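You operate a simulated robot arm through the tools that you are given. There is no shell and no other tool. Be economical: measure what you need, move in short steps, check, and stop when the job is done.

You run a simulated two-armed robot. Do the job below in one go: nothing can be reset, and whatever is moved stays where it is left.

Task
On the top of the long table, fold the blue cloth in half.

The check looks at the end state, three seconds after you hand in, the way a careful person would. Anything else that was tipped, shoved, dropped, spilled or broken makes it a failure. Flat cloth is picked up by pressing the open fingertips on it (5 to 10 N) and closing them slowly along it; thin cloth reads only 2 to 8 mm in the jaws.

Robot
Two 7-joint arms with two-finger parallel grippers on one trunk, on a base that drives. Base frame: it is fixed to the floor where the robot stands at the start and does not move with it; the origin is under the middle of the robot, x ahead of it, y to its left, z up; the surface under the hand at the start is at about z = 82. Readings come in cm, degrees, newtons and seconds.
The left shoulder is at the start at [5, 20.9, 109.6], the right one opposite. With the tool pointing down near the work surface each hand reaches from about 30 to 92 cm from the robot's upright axis, wherever it stands, measured 20 degrees to its own side. Places, roughly: top of the long table [70, -10, 80]. Payload 4.4 kg a hand.
The tool frame of a hand sits at the grasp point between the pads (the TCP): z along the fingers, y along the line on which they close. The tips reach 2.3 cm beyond it. Largest opening 9.4 cm; finger width 3.8, thickness 1; the body of the gripper, 5.4 by 9.6 cm, starts 3.9 cm behind the TCP.
Orientation is that of the tool frame in the base frame, as a unit quaternion [x, y, z, w]. With the fingers straight down and closing along the base's y, the tool's x points along the base's -x, its y along +y and its z along -z.

Tools
- The arms move only by the tool arm_command. It takes "left_moves", "right_moves" or both (then of equal length, played together; a hand with none holds still); each is one flat list of numbers, 7 for each row, row after row: the finger opening in cm, from 0 to 9.4, then the shift along the tool's x, y, z in units of 300 mm (1.0 is 300 mm), then the turn, a rotation vector about the tool's x, y, z in units of 45 degrees (1.0 is 45 degrees). In form: [gripper, dx, dy, dz, ax, ay, az, gripper, dx, dy, dz, ax, ay, az, ...]. A call has 1 to 12 rows; each row is the pose to reach, as a shift and turn from the pose commanded when the call began, along the tool's axes at that moment. A call with a number of a shift or a turn outside -1 to 1 is refused whole. Rows are played at 5 a second. More than 5 cm and 8.6 degrees between two rows, or a gripper value outside its range, and nothing of the call is played. Where a pose cannot be reached the arm comes as near as it can. A force on the tool above 40 N (or 10 N above the force at the start of the call, whichever is more), or a blocked arm, ends the call early, and 0.2 s more pass. The fingers move at their own pace (about 10.8 cm/s each) and stop on an object; they squeeze with about 39 N. The grip force told is the motor's: it shows also when the fingers shut on nothing. Time passes only in rows, and 0.2 s behind the last, so rows that repeat a pose let the fingers close. It gives the time, the measured TCP pose, the force on the tool (base axes), the opening and the grip force at its end, in the units of the frame above (readings bear some noise), with the torque about the TCP (base axes, N m) and any sound that the robot's microphone picked up, and new pictures: "views" is both (left out), scene, wrist or none (wrist: the cameras of the hands that moved).
- Cameras (640 x 400 px; columns grow to the right, rows downward): "scene" is now at [15.72, 0.42, 125.76]; the picture's right is [0.10, -0.99, 0.00], its down [-0.55, -0.05, -0.83] and it looks along [0.83, 0.08, -0.55] (base axes); focal length 214 px, centre (320, 200). "left" rides on the left gripper at [8.6, -1.6, -7.4] in its tool frame; the picture's right is [0.18, 0.98, 0.00], its down [-0.58, 0.11, -0.81] and it looks along [-0.79, 0.15, 0.59] (tool axes); focal length 243 px, centre (320, 200). "right" rides on the right gripper at [8.6, 1.6, -7.4] in its tool frame; the picture's right is [-0.18, 0.98, 0.00], its down [-0.58, -0.11, -0.81] and it looks along [-0.79, -0.15, 0.59] (tool axes); focal length 243 px, centre (320, 200). There is no depth. A picture from a camera that has moved, and an enlarged one, comes with that camera's place and axes in the base frame and with its lens. The place of the scene camera against the robot may be out by one fixed shift of up to 1.8 cm in any direction.
- move_column(by): slides the trunk up (or, below 0, down) by that many cm; the arms and the scene camera ride with it, the base frame stays. It gives what a move gives, with no picture.
- drive_base(legs): drives the robot by 1 to 6 legs, each [ahead, left, turn to the left] in cm, cm and degrees, along the robot's own axes; the way and the turn of a leg run together, so that a leg with both is an arc; at most 150 cm and 180 degrees a leg. The arms and the cameras ride along, it lands a little off, and it stops where it bumps. It gives what a move gives, and a new picture of the scene camera.
- head_to(pan, tilt): turns the head with the scene camera to pan (to the left, within 80 degrees either way) and tilt (down, from -29 to 69), counted from straight ahead of the robot. It gives what a move gives, and a new picture of the scene camera.
- close_up(camera, box): a new picture of the part [left, top, right, bottom] of that camera's present view, enlarged. No time passes.
- finish_job(): hands the job in; it is judged then, once.

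Go step by step. Nothing tells you exact positions but the pictures and the camera data: compare them with the known pose of the tool, close in by small moves and look again before you grip or let go. The budget is 120 turns and 260 pictures, counting those below and the enlarged ones. Unless the task says otherwise, let go and move clear before handing in, and close with one line.

The tools are called after ">>>" as name(argument=value, ...) on one line, values as JSON. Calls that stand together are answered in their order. arm_command: Moves the arms, as the interface text tells. Its arguments: {"type":"object","properties":{"left_moves":{"type":"array"},"right_moves":{"type":"array"},"views":{"type":"string","enum":["both","scene","wrist","none"]}},"required":[]} The other tools are called the same way: move_column (by) slides the trunk up or down; drive_base (legs) drives the base; head_to (pan, tilt) turns the head that bears the scene camera; close_up (camera, box) takes an enlarged picture of a part of a camera's view; finish_job () hands the job in.

At the start:

```text
time_s: 0.0
left_ee_pos: [58.87, 3.82, 99.73]
left_orientation: [0.0, 1.0, 0.0, 0.0]
left_wrist_force: [-0.1, -0.4, -0.2]
left_moment: [-0.01, 0.02, 0.01]
left_gripper_width: 9.41
left_grip_force: 0.1
right_ee_pos: [48.43, -33.47, 105.23]
right_orientation: [0.0, 1.0, -0.001, 0.0]
right_wrist_force: [0.6, 0.1, 0.1]
right_moment: [0.05, 0.0, -0.03]
right_gripper_width: 9.39
right_grip_force: 0.2
trunk travel left (down, up): [-17.5, 38.8]
robot x, y, heading: [0.05, 0.17, 0.1]
head pan, tilt: [5.7, 33.5]
```

scene: 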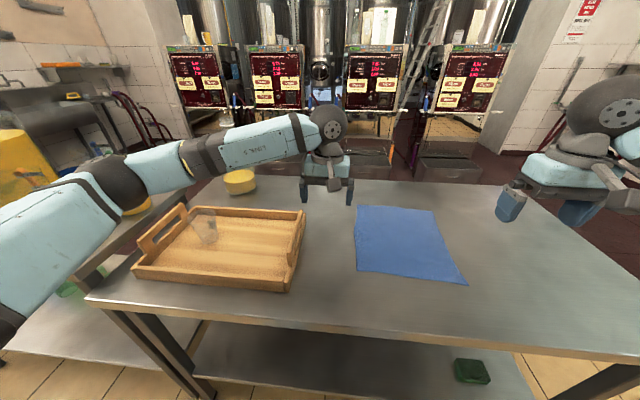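
right: 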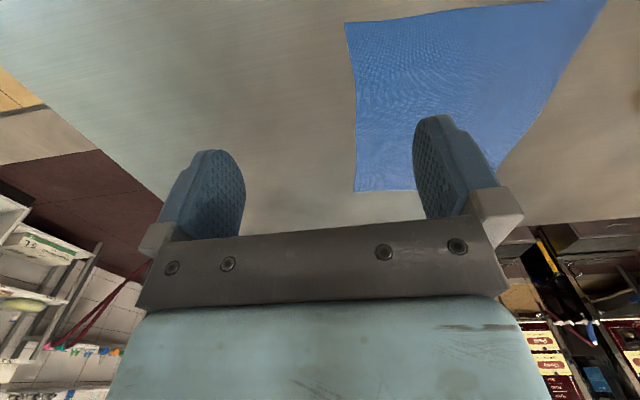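
left: 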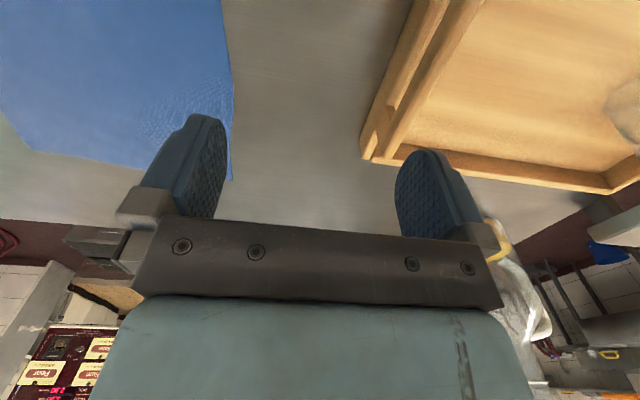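

The blue cloth lies flat at about x 50–79, y -6 to -31, with the tray to its left. I'll bring both hands over the far edge and start turning them so that the fingers close along x, across that edge.

>>> arm_command(left_moves=[9.4, -0.081, -0.062, 0.024, 0, 0, 0.142, 9.4, -0.162, -0.124, 0.048, 0, 0, 0.284, 9.4, -0.243, -0.186, 0.072, 0, 0, 0.426, 9.4, -0.324, -0.248, 0.096, 0, 0, 0.568, 9.4, -0.405, -0.31, 0.12, 0, 0, 0.71, 9.4, -0.486, -0.372, 0.144, 0, 0, 0.852, 9.4, -0.567, -0.433, 0.167, 0, 0, 0.994], right_moves=[9.4, -0.131, 0.026, 0.048, 0, 0, -0.142, 9.4, -0.262, 0.052, 0.096, 0, 0, -0.284, 9.4, -0.393, 0.078, 0.143, 0, 0, -0.426, 9.4, -0.524, 0.104, 0.19, 0, 0, -0.568, 9.4, -0.655, 0.13, 0.238, 0, 0, -0.71, 9.4, -0.786, 0.156, 0.286, 0, 0, -0.852, 9.4, -0.92, 0.183, 0.333, 0, 0, -0.994])

```text
time_s: 1.6
left_ee_pos: [74.36, -8.01, 95.33]
left_orientation: [0.346, 0.938, 0.0, 0.0]
left_wrist_force: [-0.2, 0.8, -1.0]
left_moment: [-0.02, 0.02, -0.01]
left_gripper_width: 9.36
left_grip_force: 0.0
left hand out of reach, approached as far as the arm can: row 7
right_ee_pos: [69.21, -29.14, 97.82]
right_orientation: [-0.289, 0.957, -0.001, 0.0]
right_wrist_force: [-0.7, 1.0, -0.7]
right_moment: [-0.03, -0.02, -0.02]
right_gripper_width: 9.35
right_grip_force: 0.1
right hand out of reach, approached as far as the arm can: row 6, 7
trunk travel left (down, up): [-17.5, 38.8]
robot x, y, heading: [0.09, 0.35, -0.2]
head pan, tilt: [5.7, 33.5]
camera scene: at [15.74, 0.52, 125.76], right [0.1, -0.99, 0.0], down [-0.55, -0.06, -0.83], along [0.83, 0.08, -0.55], focal length 214 px, centre (320, 200)
camera right: at [61.2, -32.55, 105.32], right [-0.39, 0.92, 0.0], down [0.54, 0.23, 0.81], along [0.74, 0.31, -0.59], focal length 243 px, centre (320, 200)
camera left: at [66.7, -3.6, 102.93], right [0.5, 0.87, 0.0], down [0.51, -0.29, 0.81], along [0.7, -0.4, -0.59], focal length 243 px, centre (320, 200)
```

scene: 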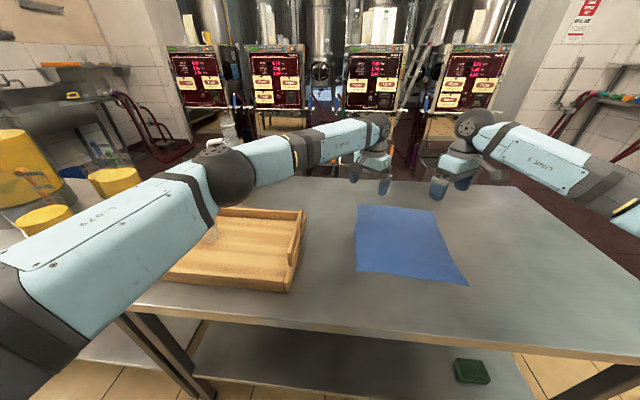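
right: 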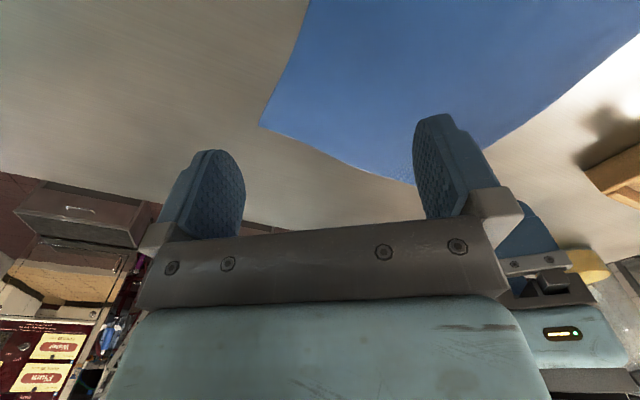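
left: 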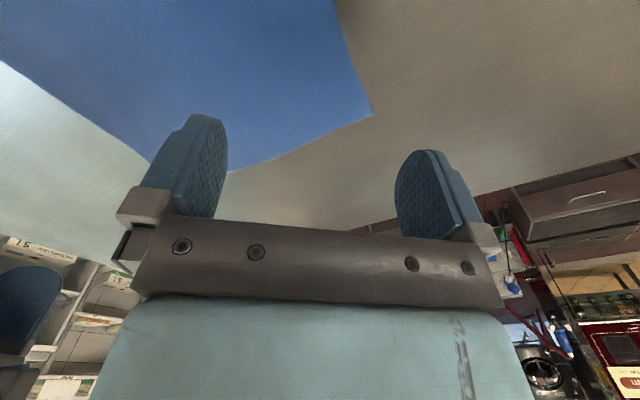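

The hands come near their reach limit there, but at a 45° turn the jaws close along the diagonals of the far corners, which suits a corner pinch. The far corners are about (81,-6) and (80,-32). I'll shift the base a little to the right so both arms reach them evenly.

>>> drive_base(legs=[[0, -14, 0]])

```text
time_s: 3.5
left_ee_pos: [74.24, -22.47, 95.26]
left_orientation: [0.346, 0.938, 0.0, 0.0]
left_wrist_force: [-0.5, 0.0, 0.1]
left_moment: [0.0, -0.01, 0.04]
left_gripper_width: 9.4
left_grip_force: 0.0
right_ee_pos: [69.12, -43.62, 97.69]
right_orientation: [-0.289, 0.957, 0.0, 0.0]
right_wrist_force: [0.1, 0.2, 0.1]
right_moment: [0.01, -0.02, 0.01]
right_gripper_width: 9.4
right_grip_force: 0.0
trunk travel left (down, up): [-17.5, 38.8]
robot x, y, heading: [-0.15, -14.45, -0.1]
head pan, tilt: [5.7, 33.5]
camera scene: at [15.72, -13.91, 125.76], right [0.1, -1.0, 0.0], down [-0.55, -0.05, -0.83], along [0.83, 0.08, -0.55], focal length 214 px, centre (320, 200)
```

scene: 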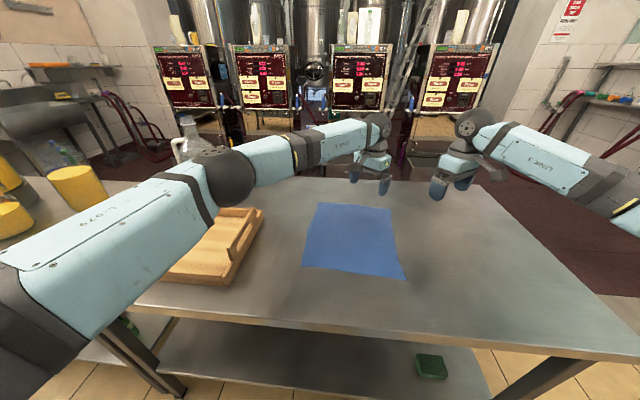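

The cloth now sits nearly centred in front of the robot. I'll move both hands above the far corners, lower down.

>>> arm_command(left_moves=[5, 0.045, 0.11, 0.033, 0, 0, 0.025, 5, 0.089, 0.22, 0.067, 0, 0, 0.05, 5, 0.134, 0.33, 0.1, 0, 0, 0.075, 5, 0.178, 0.44, 0.133, 0, 0, 0.1, 5, 0.178, 0.44, 0.133, 0, 0, 0.1], right_moves=[5, -0.114, 0.06, 0.048, 0, 0, -0.065, 5, -0.228, 0.12, 0.095, 0, 0, -0.13, 5, -0.342, 0.18, 0.142, 0, 0, -0.195, 5, -0.456, 0.24, 0.19, 0, 0, -0.26, 5, -0.456, 0.24, 0.19, 0, 0, -0.26])

```text
time_s: 4.7
left_ee_pos: [76.88, -10.49, 94.07]
left_orientation: [0.318, 0.948, -0.015, 0.009]
left_wrist_force: [-0.8, -2.8, 0.2]
left_moment: [0.19, -0.02, 0.0]
left_gripper_width: 4.97
left_grip_force: 0.0
left hand out of reach, approached as far as the arm can: row 1, 2, 3, 4, 5
right_ee_pos: [67.91, -34.05, 94.81]
right_orientation: [-0.369, 0.929, 0.004, 0.001]
right_wrist_force: [-0.2, -1.8, 0.0]
right_moment: [0.15, -0.03, -0.02]
right_gripper_width: 5.0
right_grip_force: 0.1
right hand out of reach, approached as far as the arm can: row 1, 2, 3, 4, 5
trunk travel left (down, up): [-17.5, 38.8]
robot x, y, heading: [0.14, -14.61, -0.4]
head pan, tilt: [5.7, 33.5]
camera scene: at [15.58, -14.79, 125.79], right [0.1, -1.0, -0.01], down [-0.55, -0.05, -0.83], along [0.83, 0.08, -0.55], focal length 214 px, centre (320, 200)
camera right: at [60.55, -38.8, 102.36], right [-0.54, 0.84, 0.01], down [0.5, 0.31, 0.81], along [0.68, 0.44, -0.59], focal length 243 px, centre (320, 200)
camera left: at [68.92, -6.24, 101.41], right [0.45, 0.89, -0.03], down [0.52, -0.24, 0.82], along [0.73, -0.38, -0.57], focal length 243 px, centre (320, 200)
```

scene: 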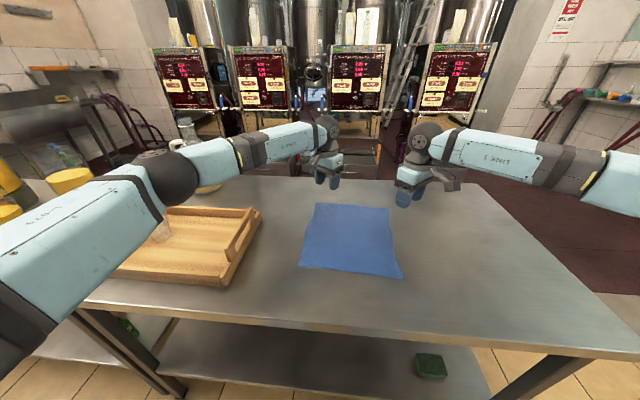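
right: 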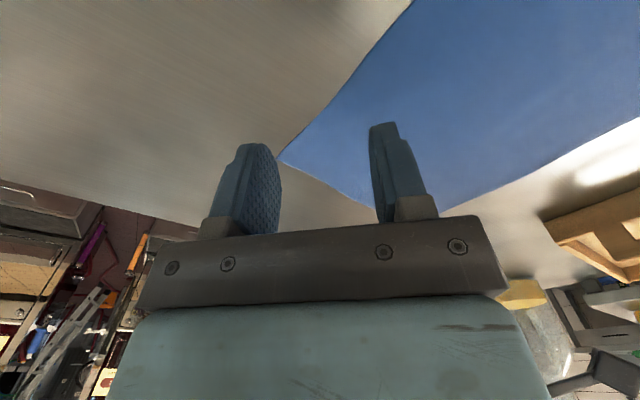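
left: 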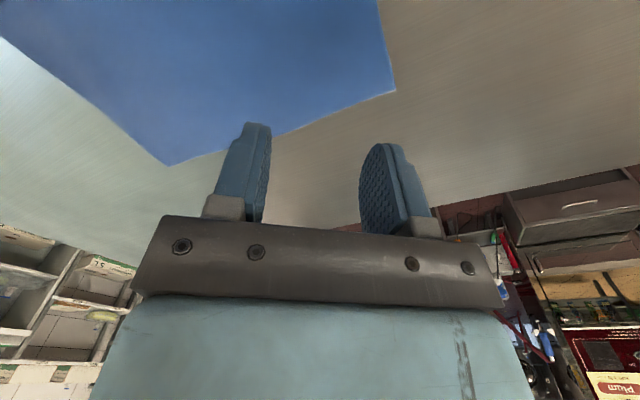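

The right hand can't reach farther in this stance. I'll look down to see how much room there is between the base and the table before driving closer.

>>> head_to(pan=0, tilt=69)

```text
time_s: 5.7
left_ee_pos: [77.06, -9.55, 93.87]
left_orientation: [0.317, 0.948, -0.019, 0.009]
left_wrist_force: [0.4, 0.3, 0.1]
left_moment: [-0.01, -0.03, 0.02]
left_gripper_width: 4.97
left_grip_force: 0.0
right_ee_pos: [68.02, -33.17, 95.03]
right_orientation: [-0.37, 0.929, 0.0, 0.0]
right_wrist_force: [0.3, -0.1, 0.2]
right_moment: [0.01, 0.0, -0.01]
right_gripper_width: 4.99
right_grip_force: 0.1
trunk travel left (down, up): [-17.5, 38.8]
robot x, y, heading: [0.18, -14.45, 0.0]
head pan, tilt: [0.0, 68.8]
camera scene: at [12.47, -14.76, 121.17], right [0.0, -1.0, 0.0], down [-0.93, 0.0, -0.36], along [0.36, 0.0, -0.93], focal length 214 px, centre (320, 200)
```

scene: 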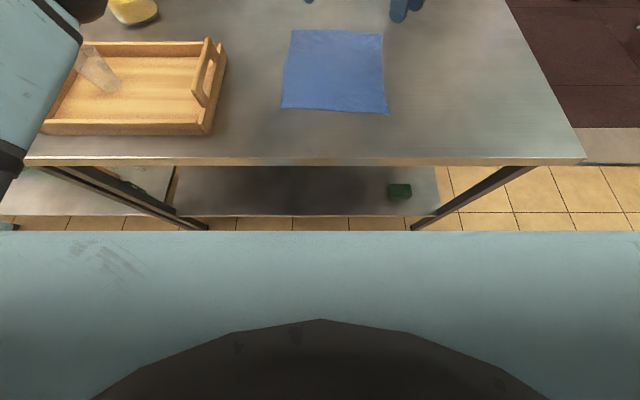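

The floor gap is hard to judge, so I'll leave the base where it is. Closing along y at the far corners also gives a good corner pinch, and that wrist pose reaches farther, so I'll turn the hands back.

>>> arm_command(left_moves=[5, 0, 0, 0.022, 0, 0, -0.137, 5, 0, 0, 0.044, 0, 0, -0.274, 5, 0, 0, 0.066, 0, 0, -0.411, 5, 0, 0, 0.088, 0, 0, -0.548, 5, 0, 0, 0.11, 0, 0, -0.685, 5, 0, 0, 0.133, 0, 0, -0.82, 5, 0, 0, 0.133, 0, 0, -0.82], right_moves=[5, -0.046, -0.016, 0.028, 0, 0, 0.161, 5, -0.093, -0.031, 0.056, 0, 0, 0.322, 5, -0.139, -0.047, 0.084, 0, 0, 0.483, 5, -0.185, -0.063, 0.111, 0, 0, 0.643, 5, -0.232, -0.078, 0.139, 0, 0, 0.804, 5, -0.278, -0.094, 0.167, 0, 0, 0.965, 5, -0.278, -0.094, 0.167, 0, 0, 0.965])

>>> head_to(pan=0, tilt=45)

```text
time_s: 7.3
left_ee_pos: [77.08, -9.57, 90.23]
left_orientation: [-0.001, 1.0, -0.021, 0.003]
left_wrist_force: [0.2, 0.2, 0.3]
left_moment: [0.01, 0.03, -0.01]
left_gripper_width: 4.98
left_grip_force: 0.0
right_ee_pos: [75.84, -29.3, 90.06]
right_orientation: [-0.015, 1.0, 0.0, 0.0]
right_wrist_force: [-0.3, -0.8, 0.1]
right_moment: [-0.01, -0.04, -0.02]
right_gripper_width: 5.0
right_grip_force: 0.0
trunk travel left (down, up): [-17.5, 38.8]
robot x, y, heading: [-0.36, -14.09, 0.2]
head pan, tilt: [0.0, 68.8]
camera scene: at [12.44, -14.78, 121.17], right [0.0, -1.0, 0.0], down [-0.93, 0.0, -0.36], along [0.36, 0.0, -0.93], focal length 214 px, centre (320, 200)
camera right: at [67.19, -27.87, 97.56], right [0.15, 0.99, 0.0], down [0.58, -0.09, 0.81], along [0.8, -0.12, -0.59], focal length 243 px, centre (320, 200)
camera left: at [68.43, -10.81, 97.69], right [-0.19, 0.98, -0.04], down [0.58, 0.14, 0.8], along [0.8, 0.13, -0.59], focal length 243 px, centre (320, 200)
```

scene: 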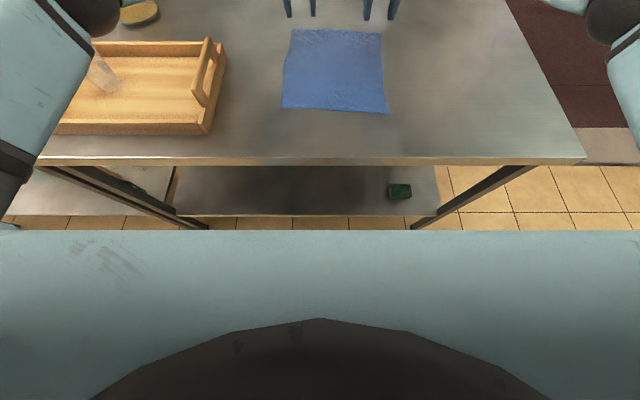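
right: 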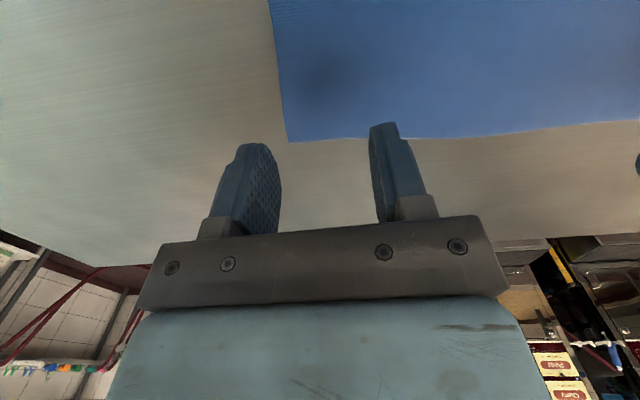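
left: 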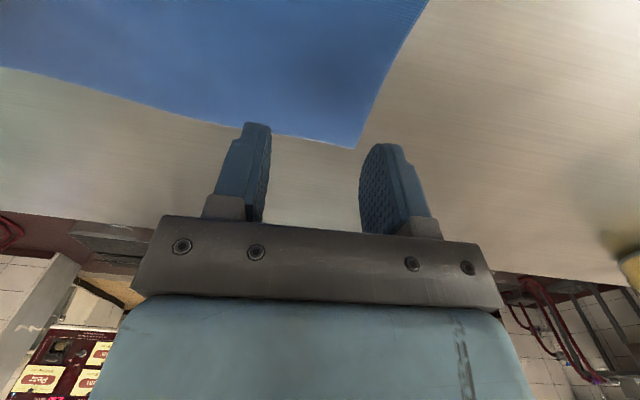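

```text
time_s: 8.2
left_ee_pos: [77.14, -9.55, 90.11]
left_orientation: [-0.001, 1.0, -0.021, 0.002]
left_wrist_force: [-0.3, -0.4, -0.5]
left_moment: [0.0, -0.02, 0.0]
left_gripper_width: 4.99
left_grip_force: 0.1
right_ee_pos: [75.79, -29.3, 90.01]
right_orientation: [-0.016, 1.0, 0.0, 0.0]
right_wrist_force: [-0.5, -0.4, -0.1]
right_moment: [-0.01, 0.01, 0.01]
right_gripper_width: 4.98
right_grip_force: 0.0
trunk travel left (down, up): [-17.5, 38.8]
robot x, y, heading: [0.01, -14.28, -0.2]
head pan, tilt: [0.0, 45.0]
camera scene: at [15.0, -14.76, 124.05], right [0.0, -1.0, 0.0], down [-0.71, 0.0, -0.71], along [0.71, 0.0, -0.71], focal length 214 px, centre (320, 200)
```

scene: 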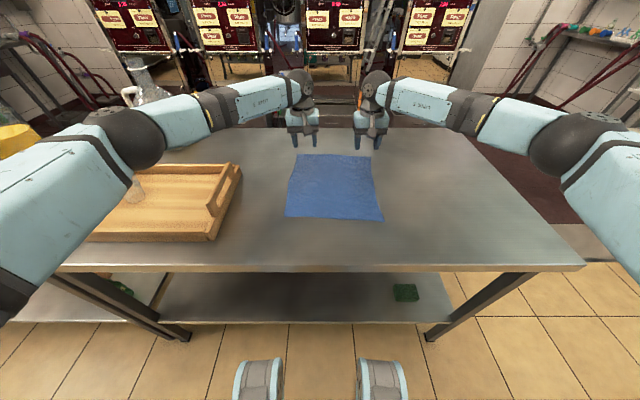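

Both hands reach well here, with the far corners at about (81,-6) and (79.5,-32.4). I'll move slightly farther out and down, then look.

>>> arm_command(left_moves=[4, -0.037, 0.01, 0.07, 0, 0, 0, 4, -0.073, 0.012, 0.14, 0, 0, 0, 4, -0.073, 0.012, 0.14, 0, 0, 0], right_moves=[4, -0.033, 0, 0.07, 0, 0, 0, 4, -0.067, 0, 0.14, 0, 0, 0, 4, -0.067, 0, 0.14, 0, 0, 0])

```text
time_s: 9.0
left_ee_pos: [79.27, -9.22, 86.01]
left_orientation: [0.0, 1.0, -0.021, 0.003]
left_wrist_force: [0.2, 0.1, 0.5]
left_moment: [0.02, 0.0, 0.0]
left_gripper_width: 3.99
left_grip_force: 0.0
right_ee_pos: [77.78, -29.19, 85.7]
right_orientation: [-0.016, 1.0, 0.0, 0.001]
right_wrist_force: [-0.4, 0.6, -0.1]
right_moment: [-0.04, 0.02, 0.0]
right_gripper_width: 3.98
right_grip_force: 0.1
trunk travel left (down, up): [-17.5, 38.8]
robot x, y, heading: [-0.12, -14.09, -0.3]
head pan, tilt: [0.0, 45.0]
camera scene: at [14.97, -14.76, 124.06], right [0.0, -1.0, 0.0], down [-0.71, 0.0, -0.71], along [0.71, 0.0, -0.71], focal length 214 px, centre (320, 200)
camera right: at [69.15, -27.8, 93.33], right [0.15, 0.99, 0.0], down [0.58, -0.09, 0.81], along [0.8, -0.12, -0.59], focal length 243 px, centre (320, 200)
camera left: at [70.62, -10.47, 93.5], right [-0.19, 0.98, -0.04], down [0.58, 0.14, 0.8], along [0.8, 0.13, -0.59], focal length 243 px, centre (320, 200)
```

scene: 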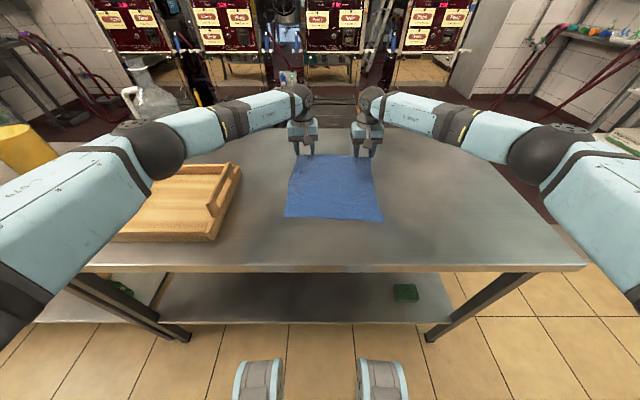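
right: 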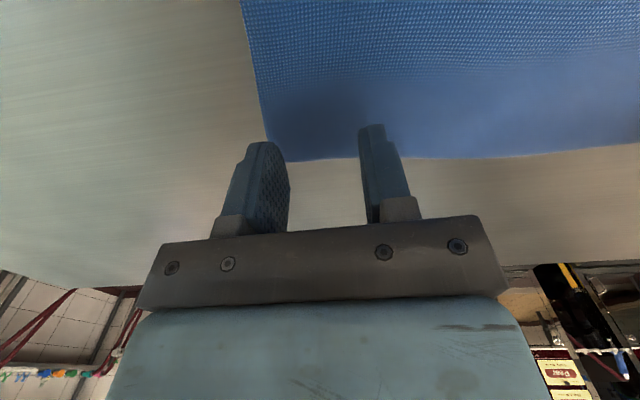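
left: 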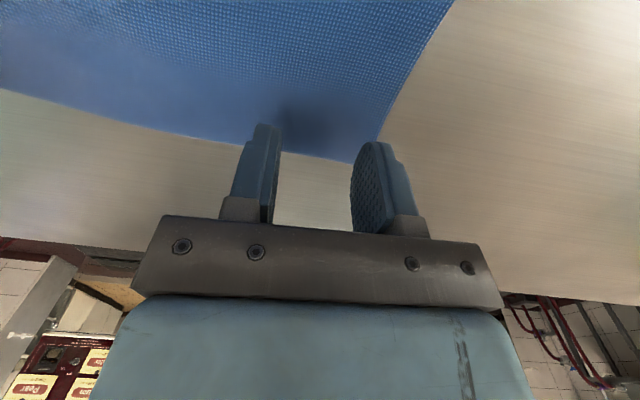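

Both corners lie under the fingertips as planned. I'll descend in small steps until I feel contact.

>>> arm_command(left_moves=[4, 0, 0, 0.02, 0, 0, 0, 4, 0, 0, 0.04, 0, 0, 0, 4, 0, 0, 0.04, 0, 0, 0], right_moves=[4, 0, 0, 0.02, 0, 0, 0, 4, 0, 0, 0.035, 0, 0, 0, 4, 0, 0, 0.035, 0, 0, 0], views="none")

```text
time_s: 9.8
left_ee_pos: [79.46, -9.44, 84.7]
left_orientation: [-0.001, 1.0, -0.021, 0.003]
left_wrist_force: [-0.5, 0.5, -0.3]
left_moment: [-0.01, 0.01, 0.02]
left_gripper_width: 4.0
left_grip_force: 0.1
right_ee_pos: [77.84, -29.2, 84.62]
right_orientation: [-0.015, 1.0, 0.0, 0.0]
right_wrist_force: [0.8, -0.6, 0.3]
right_moment: [-0.01, 0.04, -0.01]
right_gripper_width: 4.01
right_grip_force: 0.0
trunk travel left (down, up): [-17.5, 38.8]
robot x, y, heading: [0.02, -14.69, -0.1]
head pan, tilt: [0.0, 45.0]
```

>>> arm_command(left_moves=[4, 0, 0, 0.01, 0, 0, 0, 4, 0, 0, 0.015, 0, 0, 0], right_moves=[4, 0, 0, 0.01, 0, 0, 0, 4, 0, 0, 0.015, 0, 0, 0], views="none")

```text
time_s: 10.4
left_ee_pos: [79.35, -9.33, 84.52]
left_orientation: [0.0, 1.0, -0.02, 0.004]
left_wrist_force: [0.9, 0.3, 11.7]
left_moment: [0.38, 0.08, -0.04]
left_gripper_width: 4.04
left_grip_force: 0.1
right_ee_pos: [77.87, -29.14, 84.46]
right_orientation: [-0.016, 1.0, 0.0, 0.002]
right_wrist_force: [0.9, -0.1, 4.1]
right_moment: [-0.07, -0.02, 0.0]
right_gripper_width: 3.98
right_grip_force: 0.5
trunk travel left (down, up): [-17.5, 38.8]
robot x, y, heading: [0.39, -14.31, -0.0]
head pan, tilt: [0.0, 45.0]
```

Contact: the left hand leans slightly and presses on its outer finger. I'll straighten it by 2.4° and even out the pressing.

>>> arm_command(left_moves=[4, 0, 0, -0.007, -0.0535, 0, 0, 4, 0, 0, -0.001, -0.0535, 0, 0, 4, 0, 0, -0.001, -0.0535, 0, 0], right_moves=[4, 0, 0, 0.002, 0, 0, 0, 4, 0, 0, 0.003, 0, 0, 0, 4, 0, 0, 0.003, 0, 0, 0], views="none")

```text
time_s: 11.2
left_ee_pos: [79.3, -9.29, 84.38]
left_orientation: [0.0, 1.0, 0.0, 0.004]
left_wrist_force: [-0.6, -0.7, 1.1]
left_moment: [-0.01, -0.02, 0.02]
left_gripper_width: 3.98
left_grip_force: 0.0
right_ee_pos: [77.78, -29.29, 84.39]
right_orientation: [-0.016, 1.0, 0.0, 0.002]
right_wrist_force: [0.6, -2.8, 16.3]
right_moment: [-0.23, 0.05, 0.0]
right_gripper_width: 4.01
right_grip_force: 0.3
trunk travel left (down, up): [-17.5, 38.8]
robot x, y, heading: [0.35, -13.87, 0.2]
head pan, tilt: [0.0, 45.0]
```

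>>> arm_command(left_moves=[4, 0, 0, 0.0025, 0, 0, 0, 4, 0, 0, 0.0025, 0, 0, 0], right_moves=[4, 0, 0, -0.002, 0, 0, 0, 4, 0, 0, -0.002, 0, 0, 0], views="none")

```text
time_s: 11.8
left_ee_pos: [79.32, -9.37, 84.51]
left_orientation: [0.0, 1.0, 0.0, 0.004]
left_wrist_force: [-0.4, -0.7, 5.6]
left_moment: [0.09, 0.08, 0.01]
left_gripper_width: 4.0
left_grip_force: 0.1
right_ee_pos: [77.88, -29.08, 84.42]
right_orientation: [-0.016, 1.0, 0.0, 0.001]
right_wrist_force: [1.7, -1.6, 12.6]
right_moment: [-0.15, -0.02, -0.01]
right_gripper_width: 4.0
right_grip_force: 0.1
trunk travel left (down, up): [-17.5, 38.8]
robot x, y, heading: [0.21, -14.45, 0.2]
head pan, tilt: [0.0, 45.0]
```

Left presses with 6 N and right with 12 N. I'll ease each a little toward 8 N and close both slowly.

>>> arm_command(left_moves=[4, 0, 0, 0.001, 0, 0, 0, 3.6, 0, 0, 0.001, 0, 0, 0, 3.2, 0, 0, 0.001, 0, 0, 0, 2.8, 0, 0, 0.001, 0, 0, 0, 2.4, 0, 0, 0.001, 0, 0, 0, 2, 0, 0, 0.001, 0, 0, 0, 1.6, 0, 0, 0.001, 0, 0, 0, 1.2, 0, 0, 0.001, 0, 0, 0, 0.8, 0, 0, 0.001, 0, 0, 0, 0.4, 0, 0, 0.001, 0, 0, 0, 0, 0, 0, 0.001, 0, 0, 0, 0, 0, 0, 0.001, 0, 0, 0], right_moves=[4, 0, 0, -0.001, 0, 0, 0, 3.6, 0, 0, -0.001, 0, 0, 0, 3.2, 0, 0, -0.001, 0, 0, 0, 2.8, 0, 0, -0.001, 0, 0, 0, 2.4, 0, 0, -0.001, 0, 0, 0, 2, 0, 0, -0.001, 0, 0, 0, 1.6, 0, 0, -0.001, 0, 0, 0, 1.2, 0, 0, -0.001, 0, 0, 0, 0.8, 0, 0, -0.001, 0, 0, 0, 0.4, 0, 0, -0.001, 0, 0, 0, 0, 0, 0, -0.001, 0, 0, 0, 0, 0, 0, -0.001, 0, 0, 0])

```text
time_s: 14.4
left_ee_pos: [79.24, -9.36, 84.4]
left_orientation: [-0.001, 1.0, 0.0, 0.005]
left_wrist_force: [-0.1, 0.2, 17.6]
left_moment: [0.12, 0.15, 0.03]
left_gripper_width: 0.17
left_grip_force: 38.9
right_ee_pos: [77.73, -29.18, 84.48]
right_orientation: [-0.016, 1.0, 0.001, 0.002]
right_wrist_force: [-0.9, 1.8, 2.4]
right_moment: [0.0, -0.02, -0.02]
right_gripper_width: 0.0
right_grip_force: 39.4
trunk travel left (down, up): [-17.5, 38.8]
robot x, y, heading: [0.01, -14.01, -0.2]
head pan, tilt: [0.0, 45.0]
camera scene: at [14.74, -14.76, 124.1], right [0.0, -1.0, 0.0], down [-0.71, 0.0, -0.71], along [0.71, 0.0, -0.71], focal length 214 px, centre (320, 200)
camera right: at [69.12, -27.79, 92.03], right [0.15, 0.99, 0.0], down [0.58, -0.09, 0.81], along [0.8, -0.12, -0.59], focal length 243 px, centre (320, 200)
camera left: at [70.49, -10.95, 91.89], right [-0.19, 0.98, 0.0], down [0.57, 0.11, 0.81], along [0.8, 0.15, -0.58], focal length 243 px, centre (320, 200)
```

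scene: 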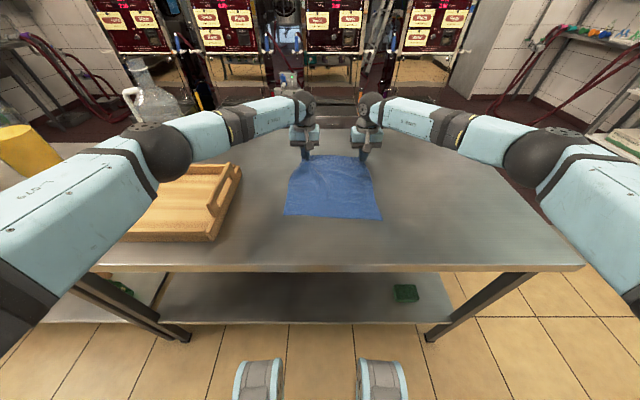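
right: 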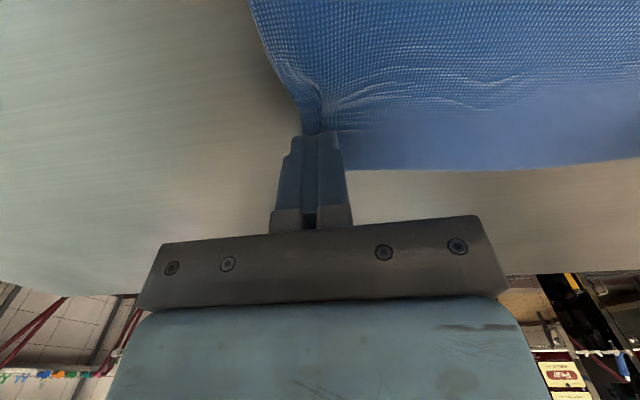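
left: 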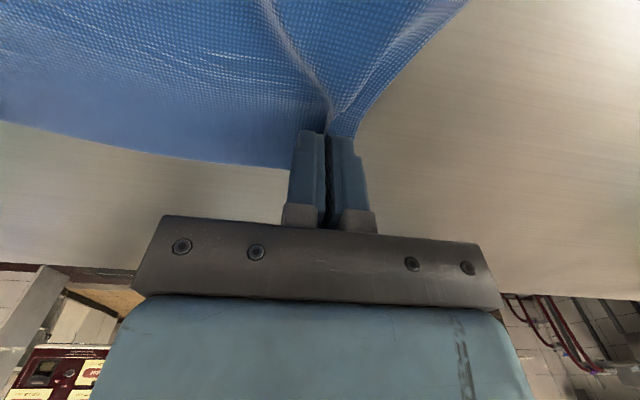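

Left seems to have caught a pinch (0.17 cm); right reads 0, which is doubtful. A small lift will show it.

>>> arm_command(left_moves=[0, 0, 0, -0.02, 0, 0, 0, 0, 0, 0, -0.04, 0, 0, 0, 0, 0, 0, -0.06, 0, 0, 0, 0, 0, 0, -0.08, 0, 0, 0], right_moves=[0, 0, 0, -0.02, 0, 0, 0, 0, 0, 0, -0.04, 0, 0, 0, 0, 0, 0, -0.06, 0, 0, 0, 0, 0, 0, -0.08, 0, 0, 0])

```text
time_s: 15.4
left_ee_pos: [79.37, -9.46, 86.62]
left_orientation: [-0.002, 1.0, 0.0, 0.002]
left_wrist_force: [0.1, -0.2, 0.3]
left_moment: [0.01, -0.02, -0.01]
left_gripper_width: 0.19
left_grip_force: 39.4
right_ee_pos: [77.9, -29.2, 86.62]
right_orientation: [-0.014, 1.0, 0.0, 0.0]
right_wrist_force: [0.3, -0.3, 0.5]
right_moment: [0.01, -0.03, -0.02]
right_gripper_width: 0.01
right_grip_force: 38.4
trunk travel left (down, up): [-17.5, 38.8]
robot x, y, heading: [0.07, -14.35, -0.1]
head pan, tilt: [0.0, 45.0]
camera scene: at [14.98, -14.76, 124.05], right [0.0, -1.0, 0.0], down [-0.71, 0.0, -0.71], along [0.71, 0.0, -0.71], focal length 214 px, centre (320, 200)
camera right: at [69.23, -27.81, 94.22], right [0.15, 0.99, 0.0], down [0.58, -0.09, 0.81], along [0.8, -0.12, -0.59], focal length 243 px, centre (320, 200)
camera left: at [70.61, -11.0, 94.08], right [-0.19, 0.98, 0.0], down [0.58, 0.11, 0.81], along [0.8, 0.15, -0.59], focal length 243 px, centre (320, 200)
```

scene: 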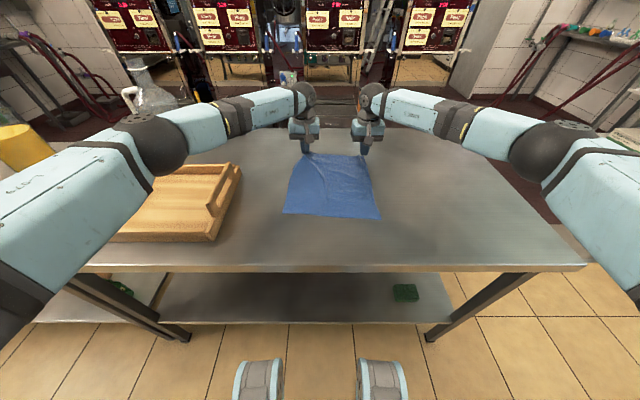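
right: 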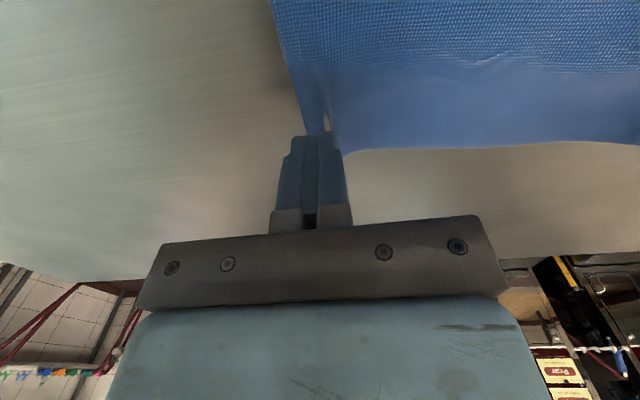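
left: 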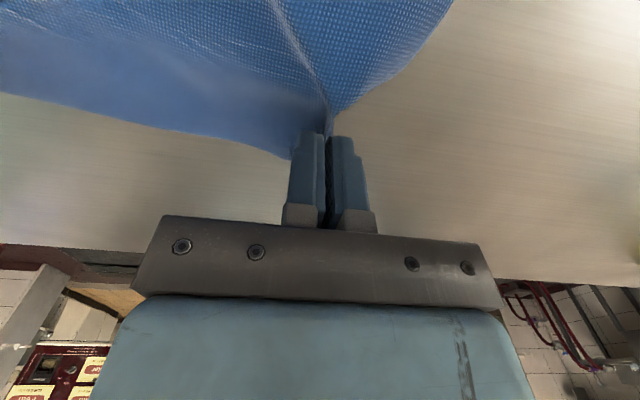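

Left holds its corner; the right hand slipped off. I'll raise and back off the right hand to see where its corner lies now.

>>> arm_command(right_moves=[4, 0, 0, -0.08, 0, 0, 0, 4, 0.05, 0, -0.16, 0, 0, 0, 4, 0.1, 0, -0.16, 0, 0, 0, 4, 0.1, 0, -0.16, 0, 0, 0])

```text
time_s: 16.4
left_ee_pos: [79.3, -9.47, 86.62]
left_orientation: [0.0, 1.0, 0.0, 0.003]
left_wrist_force: [0.7, -0.3, 1.9]
left_moment: [0.0, -0.03, 0.01]
left_gripper_width: 0.19
left_grip_force: 38.9
right_ee_pos: [74.93, -29.34, 91.46]
right_orientation: [-0.016, 1.0, 0.0, 0.0]
right_wrist_force: [0.4, 0.6, -0.7]
right_moment: [-0.03, 0.02, 0.0]
right_gripper_width: 4.01
right_grip_force: 0.2
trunk travel left (down, up): [-17.5, 38.8]
robot x, y, heading: [0.04, -14.33, 0.2]
head pan, tilt: [0.0, 45.0]
camera scene: at [15.01, -14.75, 124.05], right [0.0, -1.0, 0.0], down [-0.71, 0.0, -0.71], along [0.71, 0.0, -0.71], focal length 214 px, centre (320, 200)
camera right: at [66.22, -27.83, 99.02], right [0.15, 0.99, 0.0], down [0.58, -0.09, 0.81], along [0.8, -0.12, -0.59], focal length 243 px, centre (320, 200)
```

scene: 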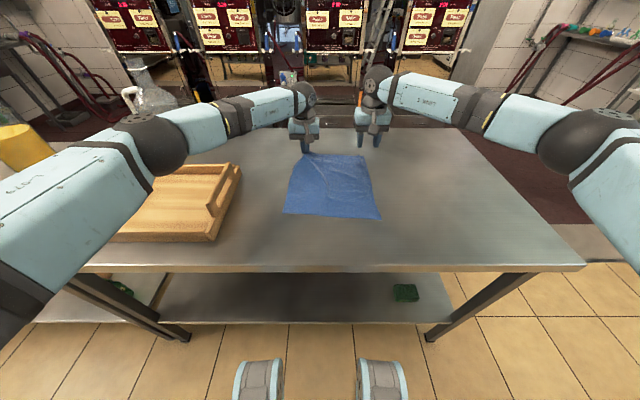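
right: 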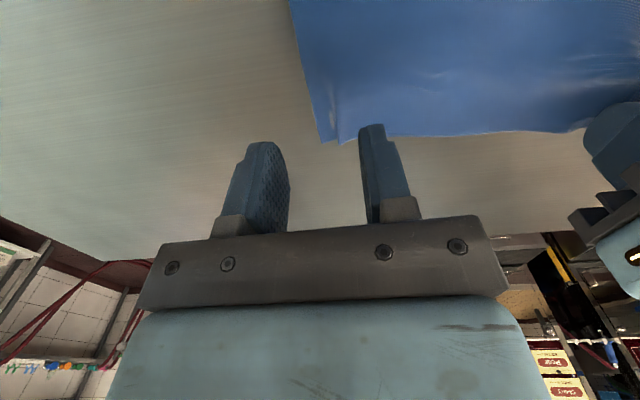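

The right corner is now at about (80.6,-29.8). I'll go there again with both fingertips on the cloth and press a little harder this time.

>>> arm_command(right_moves=[4, -0.063, 0.046, 0.06, 0, 0, 0, 4, -0.127, 0.092, 0.12, 0, 0, 0, 4, -0.127, 0.092, 0.205, 0, 0, 0, 4, -0.127, 0.092, 0.224, 0, 0, 0, 4, -0.127, 0.092, 0.23, 0, 0, 0, 4, -0.127, 0.092, 0.23, 0, 0, 0], views="wrist")

```text
time_s: 17.8
left_ee_pos: [79.36, -9.49, 86.45]
left_orientation: [-0.001, 1.0, 0.0, 0.002]
left_wrist_force: [-0.1, 1.0, 0.7]
left_moment: [0.0, -0.04, -0.01]
left_gripper_width: 0.22
left_grip_force: 38.8
right_ee_pos: [78.59, -26.48, 84.55]
right_orientation: [-0.016, 1.0, 0.0, 0.0]
right_wrist_force: [0.4, -0.7, -0.2]
right_moment: [0.01, 0.0, -0.02]
right_gripper_width: 3.98
right_grip_force: 0.1
trunk travel left (down, up): [-17.5, 38.8]
robot x, y, heading: [0.02, -14.15, 0.0]
head pan, tilt: [0.0, 45.0]
camera right: at [69.97, -25.1, 92.09], right [0.15, 0.99, 0.0], down [0.58, -0.09, 0.81], along [0.8, -0.12, -0.59], focal length 243 px, centre (320, 200)
```

right: 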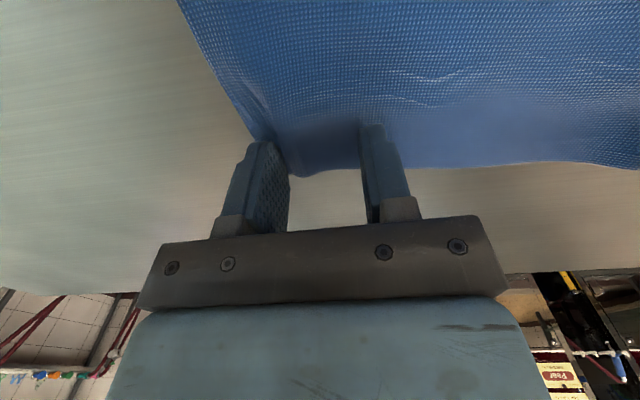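

>>> arm_command(right_moves=[4, 0, 0, 0.004, 0, 0, 0, 4, 0, 0, 0.006, 0, 0, 0], views="none")

```text
time_s: 18.4
left_ee_pos: [79.33, -9.48, 86.65]
left_orientation: [0.0, 1.0, 0.0, 0.002]
left_wrist_force: [-0.2, -0.6, -0.1]
left_moment: [0.0, -0.01, 0.04]
left_gripper_width: 0.19
left_grip_force: 39.0
right_ee_pos: [78.56, -26.43, 84.45]
right_orientation: [-0.016, 1.0, 0.0, 0.0]
right_wrist_force: [1.0, -0.6, 2.1]
right_moment: [-0.02, -0.01, 0.02]
right_gripper_width: 4.0
right_grip_force: 0.0
trunk travel left (down, up): [-17.5, 38.8]
robot x, y, heading: [0.26, -14.17, -0.0]
head pan, tilt: [0.0, 45.0]
```

>>> arm_command(right_moves=[4, 0, 0, 0.0025, 0, 0, 0, 4, 0, 0, 0.0025, 0, 0, 0], views="none")

```text
time_s: 19.0
left_ee_pos: [79.24, -9.39, 86.66]
left_orientation: [-0.001, 1.0, 0.0, 0.002]
left_wrist_force: [-0.4, -0.2, -0.1]
left_moment: [0.04, 0.01, -0.03]
left_gripper_width: 0.19
left_grip_force: 39.4
right_ee_pos: [78.65, -26.44, 84.37]
right_orientation: [-0.016, 1.0, 0.0, 0.001]
right_wrist_force: [1.3, 0.3, 5.5]
right_moment: [-0.07, -0.06, -0.01]
right_gripper_width: 4.0
right_grip_force: 0.1
trunk travel left (down, up): [-17.5, 38.8]
robot x, y, heading: [-0.16, -14.18, 0.1]
head pan, tilt: [0.0, 45.0]
```

>>> arm_command(right_moves=[4, 0, 0, 0.002, 0, 0, 0, 3.6, 0, 0, 0.002, 0, 0, 0, 3.2, 0, 0, 0.0022, 0, 0, 0, 2.8, 0, 0, 0.0024, 0, 0, 0, 2.4, 0, 0, 0.0026, 0, 0, 0, 2, 0, 0, 0.0028, 0, 0, 0, 1.6, 0, 0, 0.003, 0, 0, 0, 1.2, 0, 0, 0.0032, 0, 0, 0, 0.8, 0, 0, 0.0034, 0, 0, 0, 0.4, 0, 0, 0.0036, 0, 0, 0, 0, 0, 0, 0.0038, 0, 0, 0, 0, 0, 0, 0.0038, 0, 0, 0], views="wrist")

```text
time_s: 21.6
left_ee_pos: [79.2, -9.44, 86.84]
left_orientation: [-0.001, 1.0, 0.001, 0.003]
left_wrist_force: [0.1, -6.1, -1.8]
left_moment: [-0.13, 0.03, 0.05]
left_gripper_width: 0.22
left_grip_force: 38.9
right_ee_pos: [78.4, -26.4, 84.46]
right_orientation: [-0.016, 1.0, 0.001, 0.002]
right_wrist_force: [-0.1, 5.1, 18.5]
right_moment: [0.07, 0.07, 0.04]
right_gripper_width: 0.23
right_grip_force: 39.6
trunk travel left (down, up): [-17.5, 38.8]
robot x, y, heading: [0.16, -14.47, -0.4]
head pan, tilt: [0.0, 45.0]
camera right: at [69.81, -25.02, 91.94], right [0.15, 0.99, 0.0], down [0.58, -0.09, 0.81], along [0.8, -0.12, -0.59], focal length 243 px, centre (320, 200)
```

right: 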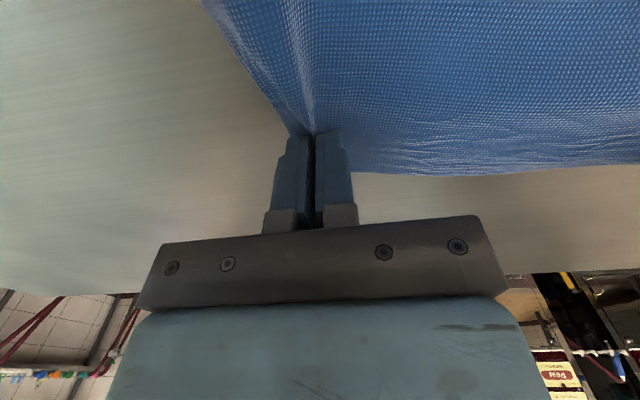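

Both hands now hold the far edge, lightly taut. I'll carry it up and back along an arc over the fold line, first half.

>>> arm_command(left_moves=[0, 0.004, 0, -0.052, 0, 0, 0, 0, 0.015, 0, -0.104, 0, 0, 0, 0, 0.034, 0, -0.153, 0, 0, 0, 0, 0.059, 0, -0.2, 0, 0, 0, 0, 0.092, 0, -0.244, 0, 0, 0, 0, 0.13, 0, -0.283, 0, 0, 0, 0, 0.173, 0, -0.317, 0, 0, 0, 0, 0.2215, 0, -0.346, 0, 0, 0, 0, 0.273, 0, -0.37, 0, 0, 0, 0, 0.328, 0, -0.386, 0, 0, 0, 0, 0.385, 0, -0.397, 0, 0, 0, 0, 0.443, 0, -0.4, 0, 0, 0], right_moves=[0, 0.004, 0.005, -0.087, 0, 0, 0, 0, 0.016, 0.01, -0.174, 0, 0, 0, 0, 0.035, 0.011, -0.223, 0, 0, 0, 0, 0.061, 0.012, -0.27, 0, 0, 0, 0, 0.094, 0.013, -0.314, 0, 0, 0, 0, 0.134, 0.014, -0.353, 0, 0, 0, 0, 0.179, 0.015, -0.387, 0, 0, 0, 0, 0.2285, 0.017, -0.416, 0, 0, 0, 0, 0.282, 0.018, -0.44, 0, 0, 0, 0, 0.339, 0.02, -0.456, 0, 0, 0, 0, 0.397, 0.022, -0.467, 0, 0, 0, 0, 0.457, 0.024, -0.47, 0, 0, 0])

```text
time_s: 24.2
left_ee_pos: [65.92, -9.3, 98.44]
left_orientation: [-0.001, 1.0, 0.0, 0.004]
left_wrist_force: [-0.6, -0.5, 0.2]
left_moment: [-0.02, 0.02, 0.04]
left_gripper_width: 0.18
left_grip_force: 39.0
right_ee_pos: [64.72, -26.19, 98.37]
right_orientation: [-0.015, 1.0, 0.0, 0.0]
right_wrist_force: [-0.6, 0.8, -0.6]
right_moment: [0.01, 0.02, 0.03]
right_gripper_width: 0.21
right_grip_force: 38.9
trunk travel left (down, up): [-17.5, 38.8]
robot x, y, heading: [-0.36, -14.31, 0.0]
head pan, tilt: [0.0, 45.0]
camera scene: at [14.97, -14.77, 124.06], right [0.0, -1.0, 0.0], down [-0.71, 0.0, -0.71], along [0.71, 0.0, -0.71], focal length 214 px, centre (320, 200)
camera right: at [56.21, -24.73, 105.92], right [0.15, 0.99, 0.0], down [0.58, -0.09, 0.81], along [0.8, -0.12, -0.59], focal length 243 px, centre (320, 200)
camera left: at [57.23, -10.96, 105.92], right [-0.19, 0.98, 0.0], down [0.58, 0.11, 0.81], along [0.8, 0.15, -0.59], focal length 243 px, centre (320, 200)
```

scene: 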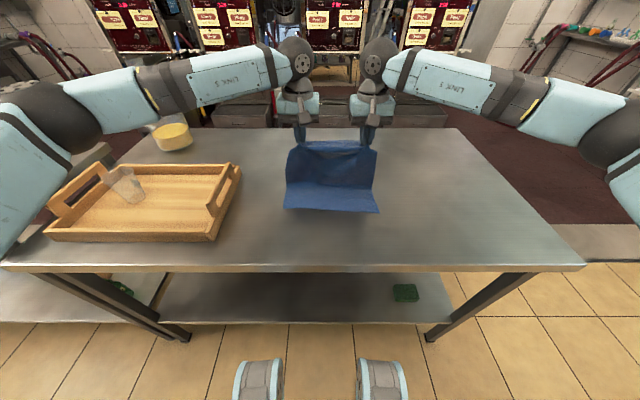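
right: 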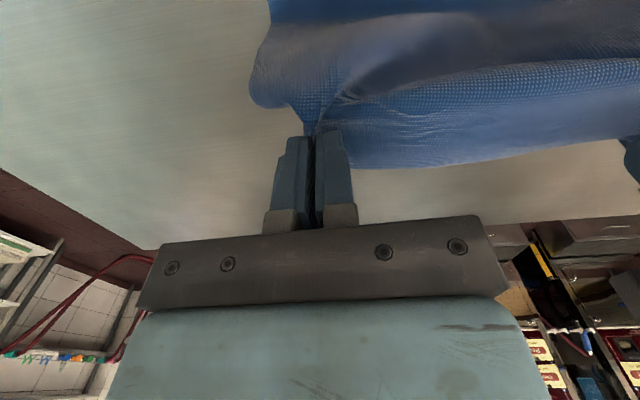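
left: 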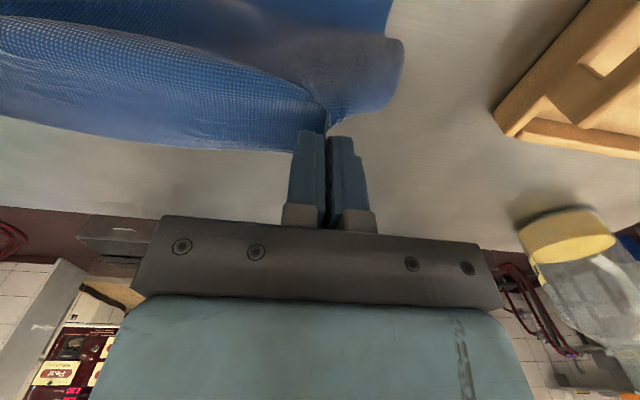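

The cloth stands folded upright. I'll check the near edge closely, since it may have shifted a little.

>>> close_up(camera="scene", box=[250, 120, 410, 230])

```text
3.64 times, centred on (330, 175) of scene
camera zoom: at [14.97, -14.77, 124.06], right [0.0, -1.0, 0.0], down [-0.71, 0.0, -0.71], along [0.71, 0.0, -0.71], focal length 780 px, centre (284, 291)
```

zoom: 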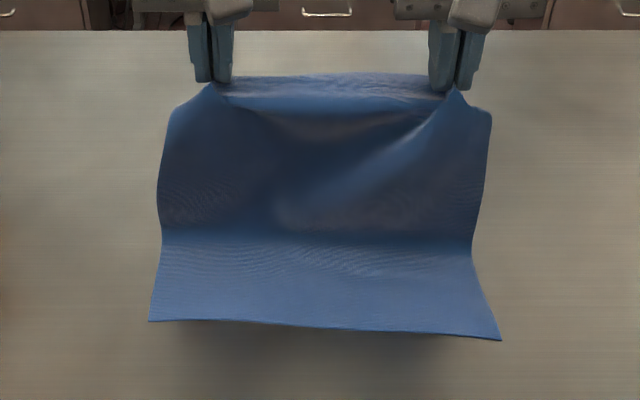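

>>> arm_command(left_moves=[0, 0.058, 0, 0.01, 0, 0, 0, 0, 0.115, 0, 0.024, 0, 0, 0, 0, 0.17, 0, 0.045, 0, 0, 0, 0, 0.2215, 0, 0.07, 0, 0, 0, 0, 0.27, 0, 0.1, 0, 0, 0, 0, 0.313, 0, 0.135, 0, 0, 0, 0, 0.351, 0, 0.175, 0, 0, 0], right_moves=[0, 0.06, 0.002, 0.01, 0, 0, 0, 0, 0.118, 0.003, 0.024, 0, 0, 0, 0, 0.175, 0.005, 0.045, 0, 0, 0, 0, 0.2285, 0.007, 0.07, 0, 0, 0, 0, 0.278, 0.008, 0.1, 0, 0, 0, 0, 0.323, 0.01, 0.135, 0, 0, 0, 0, 0.363, 0.011, 0.175, 0, 0, 0], views="scene")

>>> close_up(camera="scene", box=[250, 120, 410, 230])

```text
time_s: 25.8
left_ee_pos: [55.46, -9.55, 93.21]
left_orientation: [-0.001, 1.0, -0.001, 0.003]
left_wrist_force: [-0.5, -1.5, -0.2]
left_moment: [-0.01, 0.01, 0.04]
left_gripper_width: 0.21
left_grip_force: 38.6
right_ee_pos: [54.05, -26.19, 93.06]
right_orientation: [-0.016, 1.0, 0.0, 0.0]
right_wrist_force: [-0.3, 0.3, 0.4]
right_moment: [0.02, -0.01, 0.0]
right_gripper_width: 0.2
right_grip_force: 38.8
trunk travel left (down, up): [-17.5, 38.8]
robot x, y, heading: [0.02, -14.18, -0.0]
head pan, tilt: [0.0, 45.0]
camera scene: at [15.01, -14.77, 124.06], right [0.0, -1.0, 0.0], down [-0.71, 0.0, -0.71], along [0.71, 0.0, -0.71], focal length 214 px, centre (320, 200)
```

scene: 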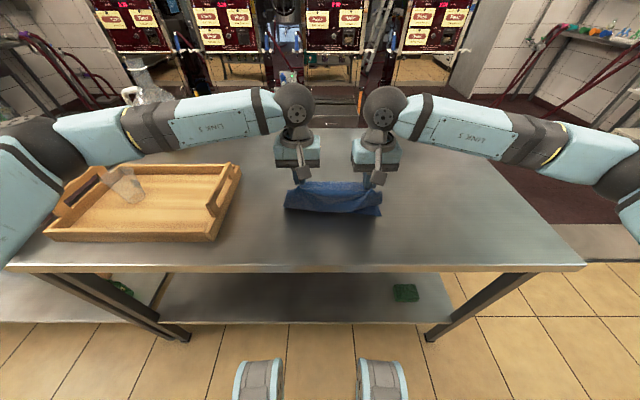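

```text
3.64 times, centred on (330, 175) of scene
camera zoom: at [15.01, -14.77, 124.06], right [0.0, -1.0, 0.0], down [-0.71, 0.0, -0.71], along [0.71, 0.0, -0.71], focal length 780 px, centre (284, 291)
```

zoom: 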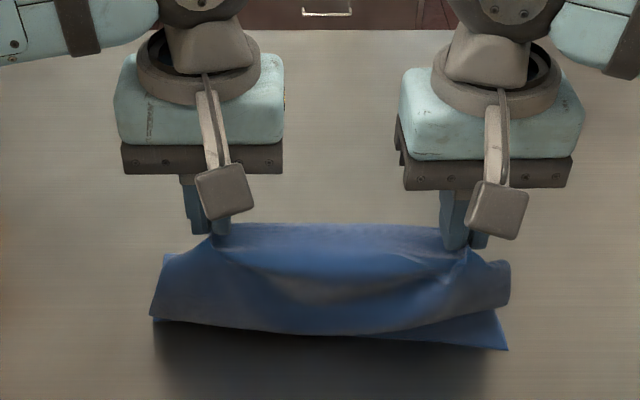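

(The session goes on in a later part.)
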